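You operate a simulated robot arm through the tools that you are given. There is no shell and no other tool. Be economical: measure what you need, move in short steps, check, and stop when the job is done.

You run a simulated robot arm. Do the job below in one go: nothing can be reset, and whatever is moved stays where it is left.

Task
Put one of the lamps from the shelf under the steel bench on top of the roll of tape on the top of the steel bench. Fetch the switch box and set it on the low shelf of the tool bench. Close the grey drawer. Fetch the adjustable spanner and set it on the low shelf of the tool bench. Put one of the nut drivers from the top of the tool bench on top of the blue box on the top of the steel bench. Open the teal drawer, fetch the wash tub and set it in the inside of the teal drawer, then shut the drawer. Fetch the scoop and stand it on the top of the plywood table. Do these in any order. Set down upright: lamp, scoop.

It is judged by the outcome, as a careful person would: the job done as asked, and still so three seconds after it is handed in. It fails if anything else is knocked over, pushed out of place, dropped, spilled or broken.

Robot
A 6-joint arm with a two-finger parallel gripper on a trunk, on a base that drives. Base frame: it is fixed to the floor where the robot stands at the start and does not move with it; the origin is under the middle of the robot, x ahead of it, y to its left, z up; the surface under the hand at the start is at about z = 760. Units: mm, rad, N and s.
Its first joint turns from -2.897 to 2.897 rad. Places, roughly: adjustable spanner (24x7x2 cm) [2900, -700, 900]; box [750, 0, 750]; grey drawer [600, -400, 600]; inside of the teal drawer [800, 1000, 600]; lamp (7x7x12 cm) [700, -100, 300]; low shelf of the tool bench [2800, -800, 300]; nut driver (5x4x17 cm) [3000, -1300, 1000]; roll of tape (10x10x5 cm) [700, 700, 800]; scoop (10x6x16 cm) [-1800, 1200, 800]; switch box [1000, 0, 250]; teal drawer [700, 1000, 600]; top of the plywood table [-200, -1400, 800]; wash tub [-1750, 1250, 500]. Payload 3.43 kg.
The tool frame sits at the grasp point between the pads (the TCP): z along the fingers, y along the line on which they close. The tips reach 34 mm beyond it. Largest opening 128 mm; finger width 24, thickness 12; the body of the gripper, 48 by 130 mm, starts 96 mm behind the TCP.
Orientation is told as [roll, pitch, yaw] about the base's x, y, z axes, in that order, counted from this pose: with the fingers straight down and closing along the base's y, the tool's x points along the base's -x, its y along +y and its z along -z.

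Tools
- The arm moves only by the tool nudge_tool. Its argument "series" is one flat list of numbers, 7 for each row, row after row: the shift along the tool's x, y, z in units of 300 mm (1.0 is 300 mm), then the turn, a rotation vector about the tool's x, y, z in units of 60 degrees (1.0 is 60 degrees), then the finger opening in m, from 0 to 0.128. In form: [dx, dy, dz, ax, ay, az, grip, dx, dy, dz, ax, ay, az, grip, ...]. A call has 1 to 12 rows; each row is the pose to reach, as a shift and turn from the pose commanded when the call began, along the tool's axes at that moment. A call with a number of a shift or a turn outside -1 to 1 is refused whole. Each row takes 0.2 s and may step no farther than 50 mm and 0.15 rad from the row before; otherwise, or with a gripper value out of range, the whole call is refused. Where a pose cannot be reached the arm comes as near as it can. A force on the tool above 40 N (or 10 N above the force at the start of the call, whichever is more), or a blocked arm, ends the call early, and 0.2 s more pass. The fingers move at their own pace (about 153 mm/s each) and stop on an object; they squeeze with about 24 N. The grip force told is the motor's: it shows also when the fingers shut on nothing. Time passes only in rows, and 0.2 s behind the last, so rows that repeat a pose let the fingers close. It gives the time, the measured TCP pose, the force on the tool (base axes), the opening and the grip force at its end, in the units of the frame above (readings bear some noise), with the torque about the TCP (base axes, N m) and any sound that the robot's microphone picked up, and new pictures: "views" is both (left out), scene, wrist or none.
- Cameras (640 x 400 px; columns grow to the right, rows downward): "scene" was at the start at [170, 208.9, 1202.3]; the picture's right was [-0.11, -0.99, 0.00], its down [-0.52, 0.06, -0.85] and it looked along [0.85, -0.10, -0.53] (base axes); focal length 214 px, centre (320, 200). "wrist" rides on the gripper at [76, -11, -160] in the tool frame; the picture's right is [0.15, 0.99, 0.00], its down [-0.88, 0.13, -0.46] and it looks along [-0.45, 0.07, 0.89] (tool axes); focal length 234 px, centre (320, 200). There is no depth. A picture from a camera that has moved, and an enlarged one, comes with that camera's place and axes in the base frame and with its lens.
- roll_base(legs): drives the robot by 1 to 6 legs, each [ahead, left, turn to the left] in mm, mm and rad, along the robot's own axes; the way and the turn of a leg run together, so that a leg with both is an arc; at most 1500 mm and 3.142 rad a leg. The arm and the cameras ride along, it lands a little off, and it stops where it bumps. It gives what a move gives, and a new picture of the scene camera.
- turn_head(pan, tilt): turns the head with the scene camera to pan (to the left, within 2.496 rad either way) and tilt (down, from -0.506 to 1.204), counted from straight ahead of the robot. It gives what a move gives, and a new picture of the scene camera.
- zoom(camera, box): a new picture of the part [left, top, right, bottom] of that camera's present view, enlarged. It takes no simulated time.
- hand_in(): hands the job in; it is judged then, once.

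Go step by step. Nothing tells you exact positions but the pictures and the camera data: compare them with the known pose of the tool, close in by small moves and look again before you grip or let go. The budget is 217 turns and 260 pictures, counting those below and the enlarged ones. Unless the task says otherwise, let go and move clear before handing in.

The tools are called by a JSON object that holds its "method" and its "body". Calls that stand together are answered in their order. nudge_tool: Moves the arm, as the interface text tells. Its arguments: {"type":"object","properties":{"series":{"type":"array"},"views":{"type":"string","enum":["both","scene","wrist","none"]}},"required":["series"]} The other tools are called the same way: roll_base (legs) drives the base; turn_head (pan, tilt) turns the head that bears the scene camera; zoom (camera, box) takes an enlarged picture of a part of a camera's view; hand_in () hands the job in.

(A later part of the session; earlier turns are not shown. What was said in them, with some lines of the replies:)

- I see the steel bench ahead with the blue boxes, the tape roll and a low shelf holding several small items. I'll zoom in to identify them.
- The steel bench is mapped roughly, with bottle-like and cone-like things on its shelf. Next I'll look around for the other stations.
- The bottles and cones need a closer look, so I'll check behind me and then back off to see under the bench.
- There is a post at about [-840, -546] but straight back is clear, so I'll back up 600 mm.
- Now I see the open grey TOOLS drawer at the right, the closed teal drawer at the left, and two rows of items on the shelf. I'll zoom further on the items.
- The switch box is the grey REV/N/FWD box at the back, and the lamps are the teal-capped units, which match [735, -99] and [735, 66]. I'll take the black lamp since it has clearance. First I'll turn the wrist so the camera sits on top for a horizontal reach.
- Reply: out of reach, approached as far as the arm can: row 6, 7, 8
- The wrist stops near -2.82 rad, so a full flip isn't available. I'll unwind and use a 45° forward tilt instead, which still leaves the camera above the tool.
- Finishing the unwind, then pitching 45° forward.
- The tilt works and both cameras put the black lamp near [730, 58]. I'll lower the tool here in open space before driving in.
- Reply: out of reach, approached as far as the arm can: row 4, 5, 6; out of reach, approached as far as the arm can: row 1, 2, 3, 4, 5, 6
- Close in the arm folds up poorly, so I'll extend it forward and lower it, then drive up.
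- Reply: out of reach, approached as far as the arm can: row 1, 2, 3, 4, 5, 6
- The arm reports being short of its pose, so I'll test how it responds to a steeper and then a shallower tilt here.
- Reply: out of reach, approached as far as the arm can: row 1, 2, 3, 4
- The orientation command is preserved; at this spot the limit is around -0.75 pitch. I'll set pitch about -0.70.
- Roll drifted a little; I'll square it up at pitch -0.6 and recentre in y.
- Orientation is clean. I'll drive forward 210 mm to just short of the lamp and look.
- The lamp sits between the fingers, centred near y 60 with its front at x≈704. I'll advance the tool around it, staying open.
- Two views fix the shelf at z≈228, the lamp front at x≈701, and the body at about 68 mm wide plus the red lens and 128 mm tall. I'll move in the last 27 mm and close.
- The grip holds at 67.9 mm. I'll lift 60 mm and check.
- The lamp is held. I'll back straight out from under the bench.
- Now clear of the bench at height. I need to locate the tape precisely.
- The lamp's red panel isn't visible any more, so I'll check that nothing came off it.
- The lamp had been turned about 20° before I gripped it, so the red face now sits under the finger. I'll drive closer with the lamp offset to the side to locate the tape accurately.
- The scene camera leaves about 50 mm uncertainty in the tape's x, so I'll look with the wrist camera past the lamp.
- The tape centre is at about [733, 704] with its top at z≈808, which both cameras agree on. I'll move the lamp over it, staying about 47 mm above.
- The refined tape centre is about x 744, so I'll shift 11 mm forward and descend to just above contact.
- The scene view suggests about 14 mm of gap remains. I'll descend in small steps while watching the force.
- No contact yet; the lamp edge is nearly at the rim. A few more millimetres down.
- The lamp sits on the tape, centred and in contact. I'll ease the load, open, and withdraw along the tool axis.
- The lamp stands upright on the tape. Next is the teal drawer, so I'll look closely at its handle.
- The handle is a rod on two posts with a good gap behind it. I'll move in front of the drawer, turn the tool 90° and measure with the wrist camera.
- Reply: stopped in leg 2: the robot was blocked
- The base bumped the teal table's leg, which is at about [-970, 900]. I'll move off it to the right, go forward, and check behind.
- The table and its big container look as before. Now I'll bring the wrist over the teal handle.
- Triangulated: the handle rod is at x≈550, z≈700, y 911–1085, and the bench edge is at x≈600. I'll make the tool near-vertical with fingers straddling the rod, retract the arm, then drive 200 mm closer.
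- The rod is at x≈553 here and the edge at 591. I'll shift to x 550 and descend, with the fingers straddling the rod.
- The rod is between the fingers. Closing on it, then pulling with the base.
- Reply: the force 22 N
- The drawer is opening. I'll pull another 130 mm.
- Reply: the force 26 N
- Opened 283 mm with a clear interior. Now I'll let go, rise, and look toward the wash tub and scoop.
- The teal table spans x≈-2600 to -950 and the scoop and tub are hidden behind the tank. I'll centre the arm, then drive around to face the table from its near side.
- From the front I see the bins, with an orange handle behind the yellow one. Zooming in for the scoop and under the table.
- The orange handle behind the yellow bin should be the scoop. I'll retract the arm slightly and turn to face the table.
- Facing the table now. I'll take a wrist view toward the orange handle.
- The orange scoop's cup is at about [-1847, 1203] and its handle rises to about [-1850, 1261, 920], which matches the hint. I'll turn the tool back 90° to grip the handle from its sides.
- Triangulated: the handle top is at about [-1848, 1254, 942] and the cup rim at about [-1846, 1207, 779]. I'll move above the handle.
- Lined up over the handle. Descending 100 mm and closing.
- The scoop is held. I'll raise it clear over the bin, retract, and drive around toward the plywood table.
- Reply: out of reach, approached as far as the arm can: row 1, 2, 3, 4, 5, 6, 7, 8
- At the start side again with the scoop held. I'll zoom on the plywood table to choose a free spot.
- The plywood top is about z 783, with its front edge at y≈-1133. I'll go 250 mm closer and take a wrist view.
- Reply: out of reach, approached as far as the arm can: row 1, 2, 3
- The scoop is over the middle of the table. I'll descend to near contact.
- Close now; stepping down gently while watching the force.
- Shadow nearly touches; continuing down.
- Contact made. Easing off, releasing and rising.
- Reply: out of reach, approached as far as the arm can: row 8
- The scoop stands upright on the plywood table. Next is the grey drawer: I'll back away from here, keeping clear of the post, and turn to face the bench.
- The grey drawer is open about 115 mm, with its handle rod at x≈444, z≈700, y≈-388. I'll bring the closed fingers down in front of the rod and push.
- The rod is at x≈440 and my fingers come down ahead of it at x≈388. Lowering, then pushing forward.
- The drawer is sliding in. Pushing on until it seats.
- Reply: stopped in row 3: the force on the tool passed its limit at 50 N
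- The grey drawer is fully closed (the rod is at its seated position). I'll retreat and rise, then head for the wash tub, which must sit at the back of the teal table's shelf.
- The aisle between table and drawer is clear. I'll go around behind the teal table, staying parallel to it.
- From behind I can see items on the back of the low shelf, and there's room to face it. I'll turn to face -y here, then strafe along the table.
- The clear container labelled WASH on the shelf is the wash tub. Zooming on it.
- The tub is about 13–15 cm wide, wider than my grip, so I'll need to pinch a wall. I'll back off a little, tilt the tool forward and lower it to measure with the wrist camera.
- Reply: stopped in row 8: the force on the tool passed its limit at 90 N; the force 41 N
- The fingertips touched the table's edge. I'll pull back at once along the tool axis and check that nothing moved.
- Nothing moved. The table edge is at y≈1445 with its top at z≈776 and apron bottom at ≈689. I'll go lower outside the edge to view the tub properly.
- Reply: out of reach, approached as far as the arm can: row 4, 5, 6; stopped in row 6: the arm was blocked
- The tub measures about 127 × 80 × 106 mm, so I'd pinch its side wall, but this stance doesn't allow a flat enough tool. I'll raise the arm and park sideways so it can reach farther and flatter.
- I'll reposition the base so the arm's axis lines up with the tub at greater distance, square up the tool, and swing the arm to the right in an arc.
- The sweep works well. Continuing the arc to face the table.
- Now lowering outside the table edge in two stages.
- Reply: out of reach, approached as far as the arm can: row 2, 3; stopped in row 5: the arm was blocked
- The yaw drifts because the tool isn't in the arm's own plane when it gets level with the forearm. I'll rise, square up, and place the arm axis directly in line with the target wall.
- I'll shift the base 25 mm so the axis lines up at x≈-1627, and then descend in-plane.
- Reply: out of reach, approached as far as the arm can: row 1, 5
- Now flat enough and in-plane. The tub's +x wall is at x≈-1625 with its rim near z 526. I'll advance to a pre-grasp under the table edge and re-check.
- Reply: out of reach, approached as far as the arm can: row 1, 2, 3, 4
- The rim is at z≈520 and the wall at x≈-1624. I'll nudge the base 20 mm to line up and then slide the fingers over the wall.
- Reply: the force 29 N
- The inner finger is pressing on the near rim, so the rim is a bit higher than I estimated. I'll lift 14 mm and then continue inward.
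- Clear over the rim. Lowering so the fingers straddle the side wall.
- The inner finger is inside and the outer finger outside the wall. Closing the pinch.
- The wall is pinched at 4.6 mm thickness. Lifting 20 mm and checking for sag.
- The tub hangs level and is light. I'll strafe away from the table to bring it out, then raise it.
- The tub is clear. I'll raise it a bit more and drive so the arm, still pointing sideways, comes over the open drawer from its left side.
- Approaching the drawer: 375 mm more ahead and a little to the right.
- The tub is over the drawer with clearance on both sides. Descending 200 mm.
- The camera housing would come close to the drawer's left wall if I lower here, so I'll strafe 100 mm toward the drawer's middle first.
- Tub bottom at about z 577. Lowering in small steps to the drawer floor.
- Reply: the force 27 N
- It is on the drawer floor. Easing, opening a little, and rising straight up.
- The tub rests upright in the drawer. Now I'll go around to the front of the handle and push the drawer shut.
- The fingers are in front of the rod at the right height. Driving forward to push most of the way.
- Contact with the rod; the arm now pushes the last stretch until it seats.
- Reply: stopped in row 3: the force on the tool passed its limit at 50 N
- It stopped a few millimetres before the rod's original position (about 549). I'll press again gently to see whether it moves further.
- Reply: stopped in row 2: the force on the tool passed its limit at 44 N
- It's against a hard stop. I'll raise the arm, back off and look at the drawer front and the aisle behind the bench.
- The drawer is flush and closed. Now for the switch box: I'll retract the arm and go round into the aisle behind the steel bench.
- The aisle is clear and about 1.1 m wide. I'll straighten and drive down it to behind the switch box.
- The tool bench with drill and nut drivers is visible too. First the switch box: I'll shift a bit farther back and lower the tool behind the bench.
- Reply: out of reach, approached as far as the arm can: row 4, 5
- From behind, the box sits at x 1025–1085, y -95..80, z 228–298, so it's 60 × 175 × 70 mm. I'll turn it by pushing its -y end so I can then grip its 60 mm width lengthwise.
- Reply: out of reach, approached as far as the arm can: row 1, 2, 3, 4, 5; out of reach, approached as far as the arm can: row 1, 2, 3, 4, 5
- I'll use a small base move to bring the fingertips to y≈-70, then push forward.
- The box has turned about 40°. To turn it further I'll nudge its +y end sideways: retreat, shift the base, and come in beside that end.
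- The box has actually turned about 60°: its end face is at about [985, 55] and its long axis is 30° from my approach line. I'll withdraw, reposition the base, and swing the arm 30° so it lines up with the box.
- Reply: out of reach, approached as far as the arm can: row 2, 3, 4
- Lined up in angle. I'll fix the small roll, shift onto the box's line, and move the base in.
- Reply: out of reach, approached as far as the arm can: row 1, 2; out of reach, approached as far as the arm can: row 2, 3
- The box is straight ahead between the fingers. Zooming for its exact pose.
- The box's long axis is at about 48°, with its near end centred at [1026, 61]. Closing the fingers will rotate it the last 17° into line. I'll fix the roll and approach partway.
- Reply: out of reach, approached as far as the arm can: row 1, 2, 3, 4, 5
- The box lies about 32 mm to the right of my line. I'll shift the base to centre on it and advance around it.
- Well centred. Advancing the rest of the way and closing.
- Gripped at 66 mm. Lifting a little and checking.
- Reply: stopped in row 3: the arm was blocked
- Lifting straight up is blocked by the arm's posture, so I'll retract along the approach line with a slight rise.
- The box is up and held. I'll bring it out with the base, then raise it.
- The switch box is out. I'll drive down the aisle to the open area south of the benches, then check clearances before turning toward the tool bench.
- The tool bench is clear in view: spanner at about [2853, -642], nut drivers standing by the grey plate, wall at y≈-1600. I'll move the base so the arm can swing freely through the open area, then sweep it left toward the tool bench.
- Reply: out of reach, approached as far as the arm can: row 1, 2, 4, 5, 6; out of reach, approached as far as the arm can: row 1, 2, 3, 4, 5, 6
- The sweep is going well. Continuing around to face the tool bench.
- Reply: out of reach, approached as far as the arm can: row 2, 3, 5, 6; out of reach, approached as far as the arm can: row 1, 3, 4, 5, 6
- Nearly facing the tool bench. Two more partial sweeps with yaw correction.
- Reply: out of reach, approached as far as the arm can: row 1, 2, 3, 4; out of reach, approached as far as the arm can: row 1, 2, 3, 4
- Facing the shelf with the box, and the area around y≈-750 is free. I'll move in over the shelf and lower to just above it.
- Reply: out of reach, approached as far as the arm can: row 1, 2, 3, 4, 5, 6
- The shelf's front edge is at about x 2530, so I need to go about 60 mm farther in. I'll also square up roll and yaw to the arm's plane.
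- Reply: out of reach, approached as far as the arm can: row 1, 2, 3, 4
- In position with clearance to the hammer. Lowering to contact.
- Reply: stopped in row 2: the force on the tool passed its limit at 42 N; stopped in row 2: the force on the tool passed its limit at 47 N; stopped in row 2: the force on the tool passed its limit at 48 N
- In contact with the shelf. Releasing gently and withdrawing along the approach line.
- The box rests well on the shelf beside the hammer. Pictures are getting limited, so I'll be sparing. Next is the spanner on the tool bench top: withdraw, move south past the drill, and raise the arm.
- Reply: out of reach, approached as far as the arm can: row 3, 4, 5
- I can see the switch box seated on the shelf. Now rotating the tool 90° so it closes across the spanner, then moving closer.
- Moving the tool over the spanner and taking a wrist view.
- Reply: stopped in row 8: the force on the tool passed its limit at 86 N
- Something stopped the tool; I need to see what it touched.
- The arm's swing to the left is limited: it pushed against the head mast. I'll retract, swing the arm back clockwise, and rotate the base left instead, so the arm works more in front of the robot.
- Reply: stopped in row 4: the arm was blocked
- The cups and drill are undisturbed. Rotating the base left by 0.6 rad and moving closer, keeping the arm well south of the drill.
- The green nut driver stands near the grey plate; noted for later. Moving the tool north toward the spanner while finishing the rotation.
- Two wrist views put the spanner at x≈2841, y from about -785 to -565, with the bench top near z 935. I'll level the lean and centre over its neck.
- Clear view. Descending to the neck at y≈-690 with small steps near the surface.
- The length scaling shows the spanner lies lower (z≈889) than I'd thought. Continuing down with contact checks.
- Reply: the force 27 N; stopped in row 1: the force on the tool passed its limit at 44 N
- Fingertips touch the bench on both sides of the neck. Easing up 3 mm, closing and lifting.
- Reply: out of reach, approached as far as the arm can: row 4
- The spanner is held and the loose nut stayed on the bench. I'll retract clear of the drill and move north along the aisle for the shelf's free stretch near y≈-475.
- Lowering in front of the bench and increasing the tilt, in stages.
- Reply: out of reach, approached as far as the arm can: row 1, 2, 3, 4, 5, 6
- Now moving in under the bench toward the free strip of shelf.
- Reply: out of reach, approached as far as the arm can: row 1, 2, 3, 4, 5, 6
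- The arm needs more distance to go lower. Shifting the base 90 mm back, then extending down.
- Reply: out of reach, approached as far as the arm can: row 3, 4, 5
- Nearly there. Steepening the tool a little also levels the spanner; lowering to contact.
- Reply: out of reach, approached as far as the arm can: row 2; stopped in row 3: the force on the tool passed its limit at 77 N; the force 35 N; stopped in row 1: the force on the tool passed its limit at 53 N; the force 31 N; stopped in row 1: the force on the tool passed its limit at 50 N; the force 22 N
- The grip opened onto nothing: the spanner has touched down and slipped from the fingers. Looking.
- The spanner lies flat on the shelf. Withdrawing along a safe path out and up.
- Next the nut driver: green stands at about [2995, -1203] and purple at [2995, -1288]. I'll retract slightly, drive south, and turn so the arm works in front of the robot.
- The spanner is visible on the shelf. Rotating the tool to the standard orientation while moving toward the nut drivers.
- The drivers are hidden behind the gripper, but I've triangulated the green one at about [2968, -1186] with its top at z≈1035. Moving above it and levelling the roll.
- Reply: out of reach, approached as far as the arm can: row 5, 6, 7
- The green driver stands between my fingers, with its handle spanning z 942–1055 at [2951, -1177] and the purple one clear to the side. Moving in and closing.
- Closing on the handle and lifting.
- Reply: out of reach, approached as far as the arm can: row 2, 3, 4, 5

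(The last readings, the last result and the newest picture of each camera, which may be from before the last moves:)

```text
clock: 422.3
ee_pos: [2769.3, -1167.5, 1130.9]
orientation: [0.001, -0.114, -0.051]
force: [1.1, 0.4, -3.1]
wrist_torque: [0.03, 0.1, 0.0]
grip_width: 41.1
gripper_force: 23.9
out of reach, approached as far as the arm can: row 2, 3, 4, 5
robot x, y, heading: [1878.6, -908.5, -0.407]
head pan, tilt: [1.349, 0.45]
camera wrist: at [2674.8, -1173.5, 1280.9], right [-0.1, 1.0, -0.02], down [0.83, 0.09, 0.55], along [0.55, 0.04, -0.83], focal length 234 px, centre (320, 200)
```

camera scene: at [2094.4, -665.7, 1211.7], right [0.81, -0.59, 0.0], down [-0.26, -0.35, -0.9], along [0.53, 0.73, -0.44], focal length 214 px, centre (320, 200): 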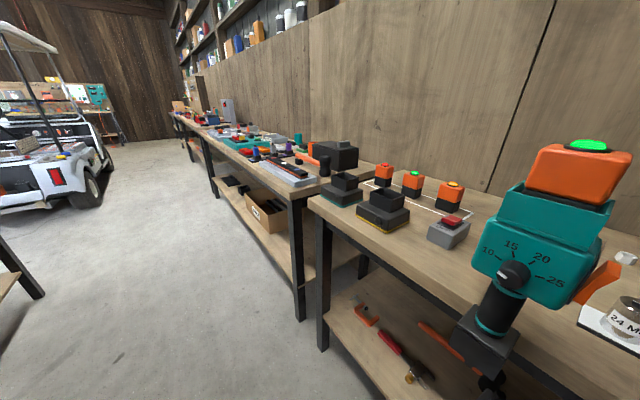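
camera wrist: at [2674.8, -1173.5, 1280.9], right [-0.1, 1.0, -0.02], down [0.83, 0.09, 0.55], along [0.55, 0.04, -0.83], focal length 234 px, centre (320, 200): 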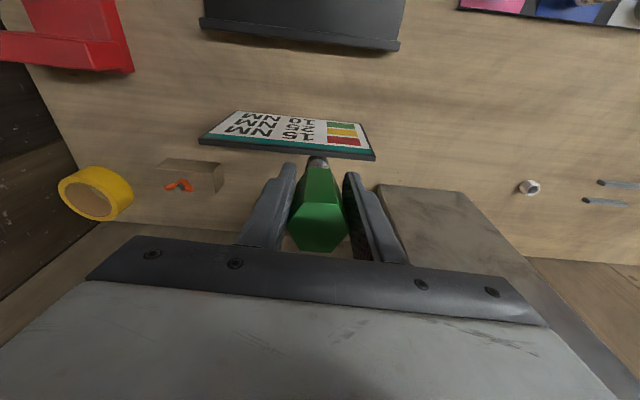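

The green driver is held upright. I'll retract, move to a clear spot, and turn around to approach the steel bench from the aisle side.

{"method": "nudge_tool", "body": {"series": [0.15, 0, -0.02, 0, 0, 0, 0.01, 0.3, 0, -0.04, 0, 0, 0, 0.01, 0.45, 0, -0.06, 0, 0, 0, 0.01, 0.6, 0, -0.07, 0, 0, 0, 0.01, 0.75, 0, -0.08, 0, 0, 0, 0.01, 0.9, 0, -0.1, 0, 0, 0, 0.01], "views": "none"}}

{"method": "roll_base", "body": {"legs": [[-114, 68, 0], [0, 0, -3.11]]}}

```text
clock: 423.7
ee_pos: [2502.1, -1154.4, 1128.9]
orientation: [0.0, -0.115, -0.049]
force: [1.9, -0.1, -3.8]
wrist_torque: [0.02, 0.21, -0.02]
grip_width: 35.7
gripper_force: 23.6
robot x, y, heading: [1876.4, -906.7, -0.406]
head pan, tilt: [1.349, 0.45]
```

```text
clock: 432.4
ee_pos: [1185.1, -546.3, 1130.7]
orientation: [-0.002, -0.115, 3.074]
force: [0.2, 1.3, -2.3]
wrist_torque: [-0.05, -0.09, 0.03]
grip_width: 35.6
gripper_force: 23.7
robot x, y, heading: [1806.8, -802.9, 2.721]
head pan, tilt: [1.349, 0.45]
camera scene: at [1584.1, -1042.7, 1211.7], right [-0.8, 0.6, 0.0], down [0.26, 0.35, -0.9], along [-0.54, -0.72, -0.44], focal length 214 px, centre (320, 200)
```

scene: 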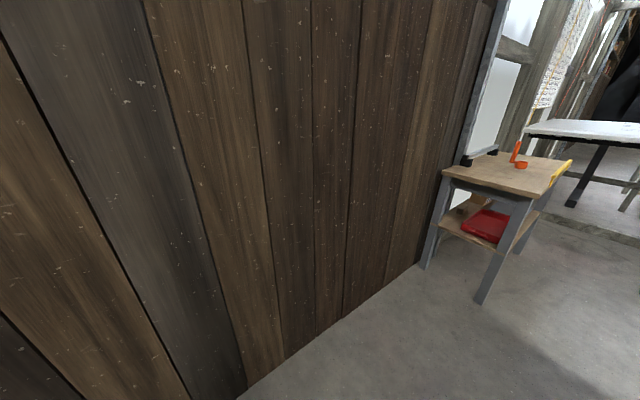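

The scoop still stands on the plywood table. Driving up the aisle to behind the blue box.

{"method": "roll_base", "body": {"legs": [[178, -517, 0]]}}

{"method": "nudge_tool", "body": {"series": [-0.12, 0, 0.01, 0, 0, 0, 0.01, -0.26, 0, 0.03, 0, 0, 0, 0.01, -0.4, 0, 0.04, 0, 0, 0, 0.01], "views": "wrist"}}

```text
clock: 435.5
ee_pos: [1247.6, 7.7, 1130.4]
orientation: [0.001, -0.115, 3.062]
force: [-0.1, -0.3, -2.0]
wrist_torque: [-0.04, -0.1, 0.01]
grip_width: 35.7
gripper_force: 23.6
robot x, y, heading: [1862.4, -256.0, 2.708]
head pan, tilt: [1.349, 0.45]
camera scene: at [1638.9, -496.0, 1211.7], right [-0.79, 0.61, 0.0], down [0.27, 0.34, -0.9], along [-0.55, -0.71, -0.44], focal length 214 px, centre (320, 200)
```

scene: 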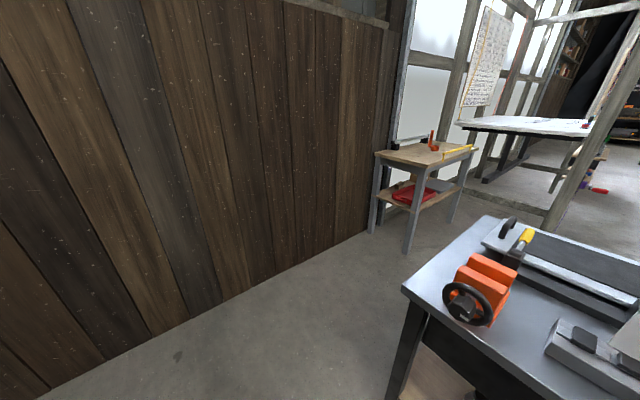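

```text
clock: 436.3
ee_pos: [1126.9, 17.2, 1130.5]
orientation: [-0.002, -0.116, 3.06]
force: [0.1, 1.8, -1.9]
wrist_torque: [0.02, -0.01, -0.01]
grip_width: 35.7
gripper_force: 24.4
robot x, y, heading: [1861.1, -258.3, 2.7]
head pan, tilt: [1.349, 0.45]
camera wrist: at [1222.2, 21.9, 1281.3], right [0.06, -1.0, -0.02], down [-0.83, -0.06, 0.56], along [-0.56, -0.02, -0.83], focal length 234 px, centre (320, 200)
```

wrist: 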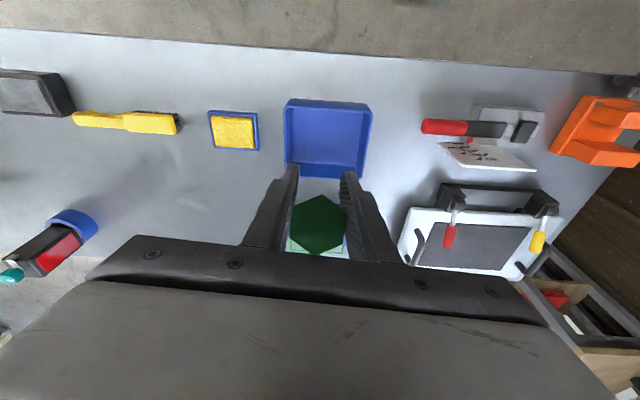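

The hex end now fills the view, so the driver may have swung in the grip. I'll look with the head camera to see its actual angle.

{"method": "turn_head", "body": {"pan": -0.3, "tilt": 0.3}}

```text
clock: 438.0
ee_pos: [1127.2, 16.0, 1130.6]
orientation: [0.0, -0.115, 3.06]
force: [-0.8, -0.1, -2.7]
wrist_torque: [-0.01, -0.12, -0.03]
grip_width: 35.5
gripper_force: 23.7
robot x, y, heading: [1863.7, -259.6, 2.704]
head pan, tilt: [-0.3, 0.3]
camera scene: at [1626.1, -360.6, 1225.6], right [0.67, 0.74, 0.0], down [0.22, -0.2, -0.96], along [-0.71, 0.64, -0.3], focal length 214 px, centre (320, 200)
```

scene: 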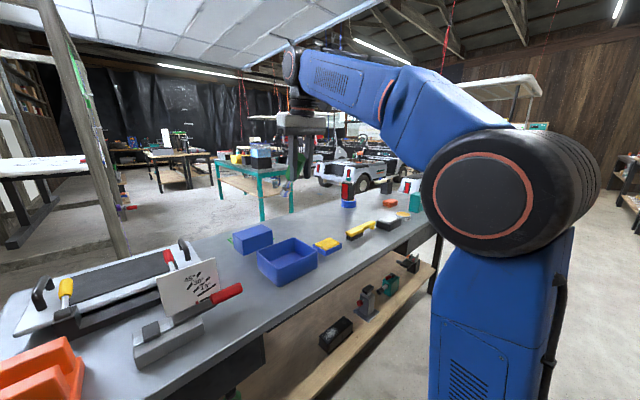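

{"method": "zoom", "body": {"camera": "scene", "box": [220, 90, 380, 290]}}

```text
2.00 times, centred on (300, 190) of scene
camera zoom: at [1626.1, -360.6, 1225.6], right [0.67, 0.74, 0.0], down [0.22, -0.2, -0.96], along [-0.71, 0.64, -0.3], focal length 429 px, centre (360, 220)
```

zoom: 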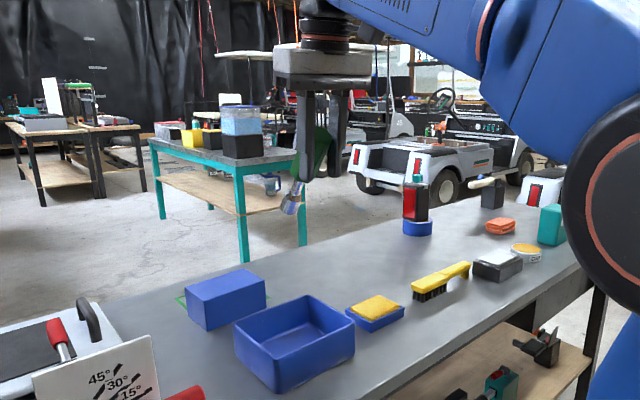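

The driver has tipped about 32° in the grip, so I'll lay it down on the box rather than stand it. I'll spin the tool sideways, where there's free space beside the box, then pitch it until the driver is level.

{"method": "nudge_tool", "body": {"series": [0, 0, 0, 0, 0, -0.133, 0.01, 0, 0, 0, 0, 0, -0.266, 0.01, 0, 0, 0, 0, 0, -0.4, 0.01, 0, 0, 0, 0, 0, -0.533, 0.01, 0, 0, 0, 0, 0, -0.666, 0.01, 0, 0, 0, 0, 0, -0.8, 0.01], "views": "none"}}

{"method": "nudge_tool", "body": {"series": [0, 0, 0, 0, 0, -0.133, 0.01, 0, 0, 0, 0, 0, -0.266, 0.01, 0, 0, 0, 0, 0, -0.4, 0.01, 0, 0, 0, 0, 0, -0.533, 0.01, 0, 0, 0, 0, 0, -0.666, 0.01, 0, 0, 0, 0, 0, -0.776, 0.01], "views": "none"}}

```text
clock: 439.4
ee_pos: [1127.1, 17.2, 1132.7]
orientation: [-0.088, -0.078, -2.38]
force: [-0.6, 0.3, -2.9]
wrist_torque: [0.08, -0.08, 0.04]
grip_width: 35.7
gripper_force: 24.1
robot x, y, heading: [1863.0, -257.0, 2.701]
head pan, tilt: [-0.3, 0.3]
```

```text
clock: 440.8
ee_pos: [1126.5, 17.3, 1131.3]
orientation: [-0.117, 0.01, -1.574]
force: [-0.2, -0.8, -2.6]
wrist_torque: [0.13, -0.02, -0.01]
grip_width: 35.7
gripper_force: 23.8
robot x, y, heading: [1858.9, -255.2, 2.704]
head pan, tilt: [-0.3, 0.3]
```

Fixing the small roll while moving over the box.

{"method": "nudge_tool", "body": {"series": [0.011, -0.139, 0.045, -0.016, 0, 0, 0.01, 0.023, -0.277, 0.09, -0.032, 0, 0, 0.01, 0.034, -0.416, 0.135, -0.048, 0, 0, 0.01, 0.046, -0.554, 0.18, -0.064, 0, 0, 0.01, 0.057, -0.693, 0.226, -0.08, 0, 0, 0.01, 0.069, -0.831, 0.271, -0.096, 0, 0, 0.01, 0.08, -0.97, 0.316, -0.112, 0, 0, 0.01], "views": "none"}}

{"method": "nudge_tool", "body": {"series": [0, 0, 0, 0, -0.125, 0, 0.01, 0, 0, 0, 0, -0.25, 0, 0.01, 0, 0, 0, 0, -0.375, 0, 0.01, 0, 0, 0, 0, -0.5, 0, 0.01, 0, 0, 0, 0, -0.625, 0, 0.01, 0, 0, 0, 0, -0.75, 0, 0.01, 0, 0, 0, 0, -0.875, 0, 0.01, 0, 0, 0, 0, -0.96, 0, 0.01], "views": "wrist"}}

```text
clock: 442.4
ee_pos: [862.6, 39.1, 1035.4]
orientation: [0.0, 0.01, -1.576]
force: [0.5, 0.6, -1.9]
wrist_torque: [0.09, -0.01, -0.01]
grip_width: 36.0
gripper_force: 24.2
out of reach, approached as far as the arm can: row 6, 7
robot x, y, heading: [1858.3, -251.6, 2.702]
head pan, tilt: [-0.3, 0.3]
```

```text
clock: 444.2
ee_pos: [861.8, 35.8, 1037.5]
orientation: [0.004, -0.994, -1.577]
force: [0.9, -0.9, -2.3]
wrist_torque: [0.13, 0.05, 0.02]
grip_width: 35.8
gripper_force: 23.9
out of reach, approached as far as the arm can: row 1, 2, 3, 4, 5, 6
robot x, y, heading: [1861.8, -260.9, 2.701]
head pan, tilt: [-0.3, 0.3]
camera wrist: at [851.7, 213.3, 1060.2], right [0.99, 0.07, -0.12], down [0.13, -0.1, 0.99], along [0.06, -0.99, -0.1], focal length 234 px, centre (320, 200)
```

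wrist: 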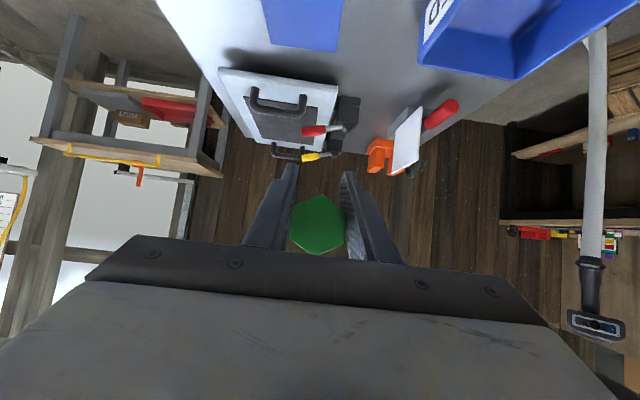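

The driver is now level and pointing over the box, which spans x 762–866. I'll shift the base by about 50 mm to centre it, then lower.

{"method": "roll_base", "body": {"legs": [[34, 40, 0]]}}

{"method": "nudge_tool", "body": {"series": [0.1, 0, 0.065, 0, 0, 0, 0.01, 0.2, 0, 0.13, 0, 0, 0, 0.01, 0.3, 0, 0.195, 0, 0, 0, 0.01, 0.42, 0, 0.27, 0, 0, 0, 0.01], "views": "wrist"}}

```text
clock: 445.2
ee_pos: [813.5, 15.2, 1037.0]
orientation: [0.004, -0.993, -1.579]
force: [-1.5, 0.1, -3.4]
wrist_torque: [0.1, -0.03, 0.01]
grip_width: 36.0
gripper_force: 24.5
robot x, y, heading: [1813.0, -282.1, 2.704]
head pan, tilt: [-0.3, 0.3]
camera scene: at [1578.4, -382.6, 1225.6], right [0.67, 0.74, 0.0], down [0.22, -0.2, -0.96], along [-0.71, 0.64, -0.3], focal length 214 px, centre (320, 200)
```

scene: 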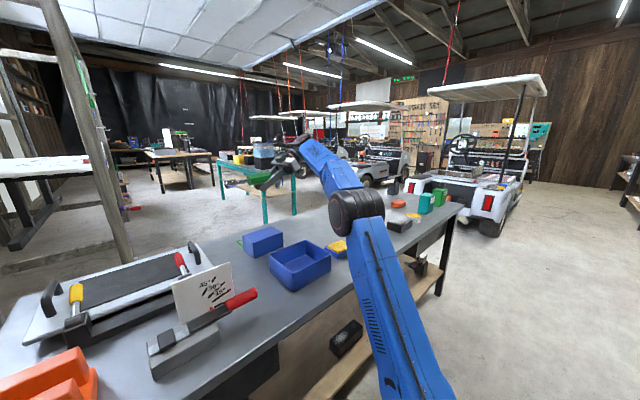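

```text
clock: 446.2
ee_pos: [814.6, 14.5, 886.4]
orientation: [0.001, -0.996, -1.577]
force: [0.5, 0.3, -1.9]
wrist_torque: [0.16, 0.06, 0.0]
grip_width: 36.1
gripper_force: 23.6
robot x, y, heading: [1815.4, -279.9, 2.702]
head pan, tilt: [-0.3, 0.3]
camera wrist: at [804.8, 191.9, 910.0], right [0.99, 0.07, -0.12], down [0.13, -0.1, 0.99], along [0.06, -0.99, -0.11], focal length 234 px, centre (320, 200)
```

wrist: 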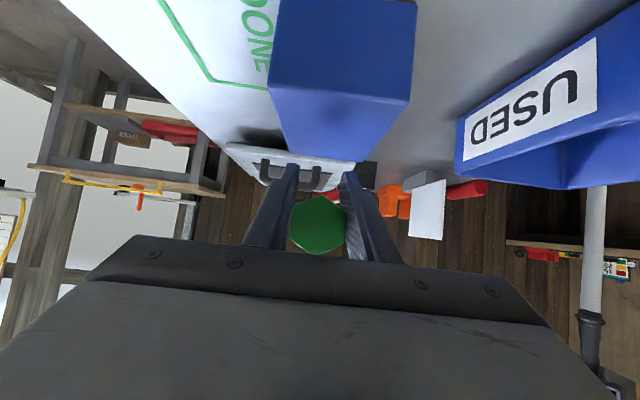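

The box top is at z≈810, spanning y -126..25. The driver is held near its end and level, slightly above the fingertips. I'll lower until the tips are just over the lid, centred.

{"method": "nudge_tool", "body": {"series": [0.03, 0.005, 0.05, 0, 0, 0, 0.01, 0.065, 0.01, 0.1, 0, 0, 0, 0.01, 0.095, 0.013, 0.141, 0, 0, 0, 0.01], "views": "none"}}

{"method": "zoom", "body": {"camera": "scene", "box": [220, 150, 340, 270]}}

```text
clock: 446.9
ee_pos: [819.6, 0.0, 860.1]
orientation: [-0.021, -0.996, -1.562]
force: [2.9, 0.7, 12.3]
wrist_torque: [-0.22, -0.38, 0.08]
grip_width: 35.6
gripper_force: 24.1
robot x, y, heading: [1813.2, -281.3, 2.703]
head pan, tilt: [-0.3, 0.3]
stopped in row 3: the force on the tool passed its limit at 65 N (the readings are from after the stop); the commanded pose is now the measured one
```

```text
3.33 times, centred on (280, 210) of scene
camera zoom: at [1579.0, -382.4, 1225.7], right [0.67, 0.74, 0.0], down [0.22, -0.2, -0.96], along [-0.71, 0.64, -0.3], focal length 715 px, centre (453, 167)
```

zoom: 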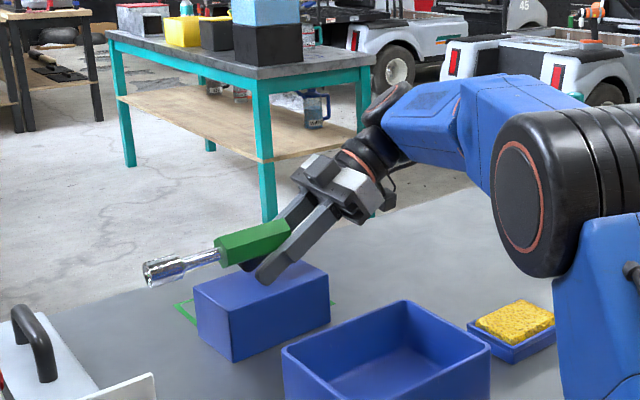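

The fingertips rest on the lid with the driver level about 3 cm above and centred over the box. I'll lift off a hair, then open only slightly so the fingers guide it down onto the lid.

{"method": "nudge_tool", "body": {"series": [-0.006, 0, -0.004, 0, 0, 0, 0.034, -0.006, 0, -0.004, 0, 0, 0, 0.044, -0.006, 0, -0.004, 0, 0, 0, 0.044, -0.006, 0, -0.004, 0, 0, 0, 0.044, -0.006, 0, -0.004, 0, 0, 0, 0.044], "views": "none"}}

{"method": "zoom", "body": {"camera": "scene", "box": [220, 150, 340, 270]}}

```text
clock: 448.1
ee_pos: [819.9, 0.3, 860.3]
orientation: [-0.016, -0.995, -1.562]
force: [-0.9, 0.1, -0.2]
wrist_torque: [0.03, 0.0, -0.03]
grip_width: 44.9
gripper_force: 0.7
robot x, y, heading: [1813.2, -280.1, 2.704]
head pan, tilt: [-0.3, 0.3]
```

```text
3.33 times, centred on (280, 210) of scene
camera zoom: at [1578.4, -382.3, 1225.6], right [0.67, 0.74, 0.0], down [0.22, -0.2, -0.96], along [-0.71, 0.64, -0.3], focal length 715 px, centre (453, 167)
```

zoom: 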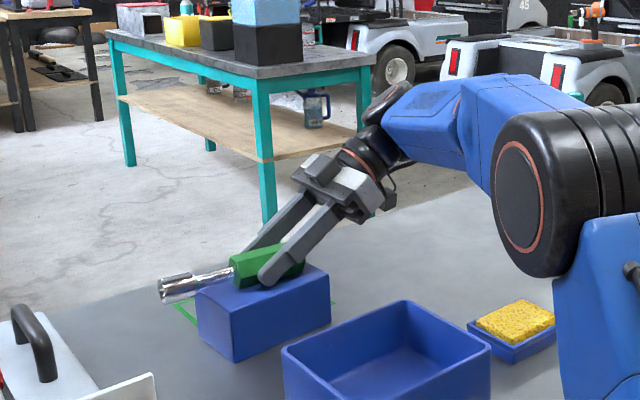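

It settled flat on the lid between the fingers. Opening a bit more and rising straight up.

{"method": "nudge_tool", "body": {"series": [0, 0, 0, 0, 0, 0, 0.06, 0, 0, 0, 0, 0, 0, 0.07, -0.06, 0, -0.04, 0, 0, 0, 0.07, -0.16, 0, -0.1, 0, 0, 0, 0.07, -0.28, 0, -0.18, 0, 0, 0, 0.07, -0.4, 0, -0.26, 0, 0, 0, 0.07, -0.52, 0, -0.34, 0, 0, 0, 0.07, -0.64, 0, -0.42, 0, 0, 0, 0.07], "views": "none"}}

{"method": "zoom", "body": {"camera": "scene", "box": [220, 150, 340, 270]}}

```text
clock: 449.9
ee_pos: [827.2, -6.9, 1079.2]
orientation: [-0.024, -0.999, -1.566]
force: [-0.8, 0.0, -0.2]
wrist_torque: [-0.12, -0.04, 0.05]
grip_width: 70.0
gripper_force: 0.1
out of reach, approached as far as the arm can: row 8
robot x, y, heading: [1809.5, -279.7, 2.702]
head pan, tilt: [-0.3, 0.3]
```

```text
3.33 times, centred on (280, 210) of scene
camera zoom: at [1578.2, -382.2, 1225.6], right [0.67, 0.74, 0.0], down [0.22, -0.2, -0.96], along [-0.71, 0.64, -0.3], focal length 715 px, centre (453, 167)
```

zoom: 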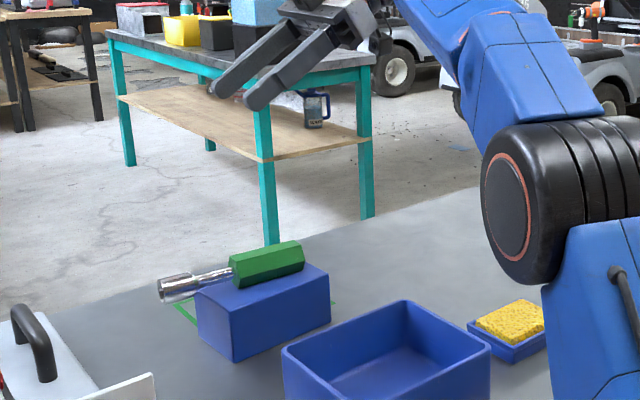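

The driver lies on the lid. Before handing in I want to confirm the sign and purple driver on the tool bench weren't disturbed, since the driver tipped in my grip there. I'll turn so the head can see it.

{"method": "roll_base", "body": {"legs": [[-60, -30, 0], [0, 0, 0.6]]}}

{"method": "turn_head", "body": {"pan": 2.4, "tilt": 0.25}}

```text
clock: 452.5
ee_pos: [914.0, -611.6, 1079.3]
orientation: [-0.026, -0.999, -0.959]
force: [-0.8, 0.2, -0.3]
wrist_torque: [0.0, -0.01, 0.03]
grip_width: 70.0
gripper_force: 0.1
robot x, y, heading: [1880.9, -278.8, -2.975]
head pan, tilt: [-0.3, 0.3]
camera scene: at [1745.0, -496.1, 1225.6], right [0.13, 0.99, 0.0], down [0.29, -0.04, -0.96], along [-0.95, 0.13, -0.3], focal length 214 px, centre (320, 200)
```

scene: 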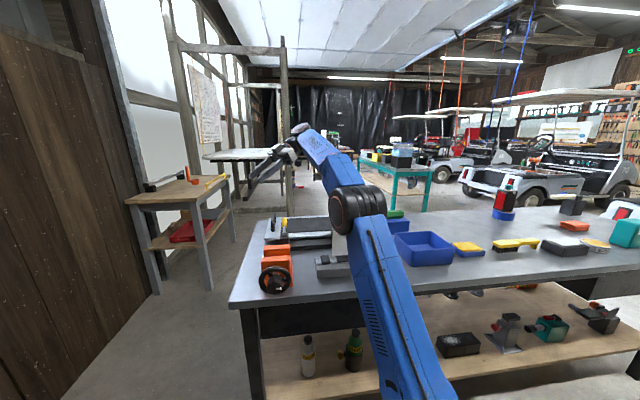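

```text
clock: 454.9
ee_pos: [913.2, -611.8, 1078.3]
orientation: [-0.027, -0.999, -0.96]
force: [0.2, 0.2, 0.0]
wrist_torque: [0.04, -0.01, -0.03]
grip_width: 69.8
gripper_force: 0.1
robot x, y, heading: [1880.9, -275.5, -2.974]
head pan, tilt: [2.4, 0.25]
camera scene: at [1915.8, -559.7, 1230.4], right [-0.55, -0.84, 0.0], down [-0.21, 0.13, -0.97], along [0.81, -0.53, -0.25], focal length 214 px, centre (320, 200)
```

scene: 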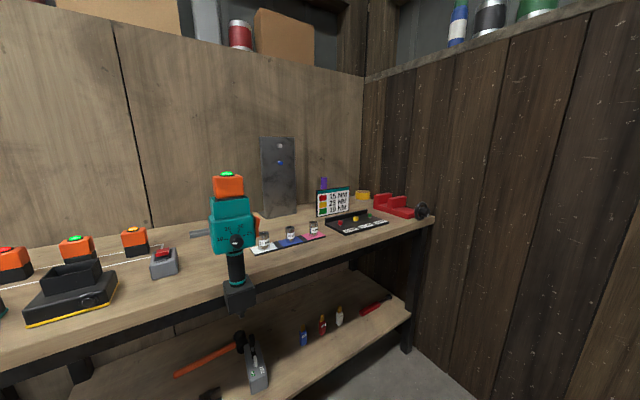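

{"method": "zoom", "body": {"camera": "scene", "box": [180, 120, 440, 282]}}

```text
2.46 times, centred on (310, 201) of scene
camera zoom: at [1915.8, -559.7, 1230.4], right [-0.55, -0.84, 0.0], down [-0.21, 0.13, -0.97], along [0.81, -0.53, -0.25], focal length 528 px, centre (345, 198)
```

zoom: 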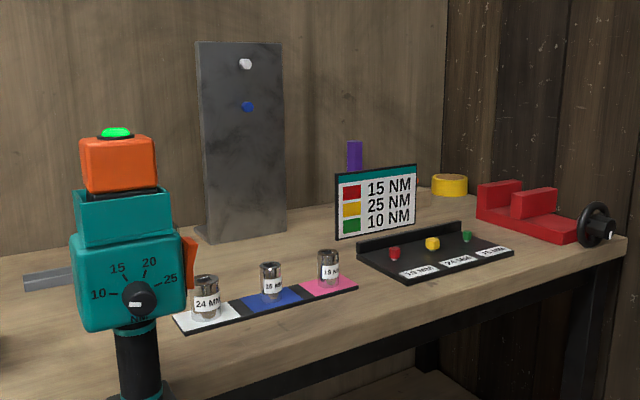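

The sign, purple driver, cups and drill are all standing as before, the lamp is upright on the tape, and the gripper is clear. Handing in.

{"method": "hand_in", "body": {}}

```text
The job is handed in.
```

All seven tasks are done and handed in:
- **Lamp:** upright on the roll of tape.
- **Switch box and spanner:** both on the tool bench's low shelf.
- **Grey drawer:** closed.
- **Nut driver:** the green one, lying on the blue box; it settled about 3 cm onto the lid.
- **Wash tub:** in the teal drawer, which is shut.
- **Scoop:** upright on the plywood table.

The base bumped the teal table once and the fingertips touched its edge once. The pictures showed nothing shifted.
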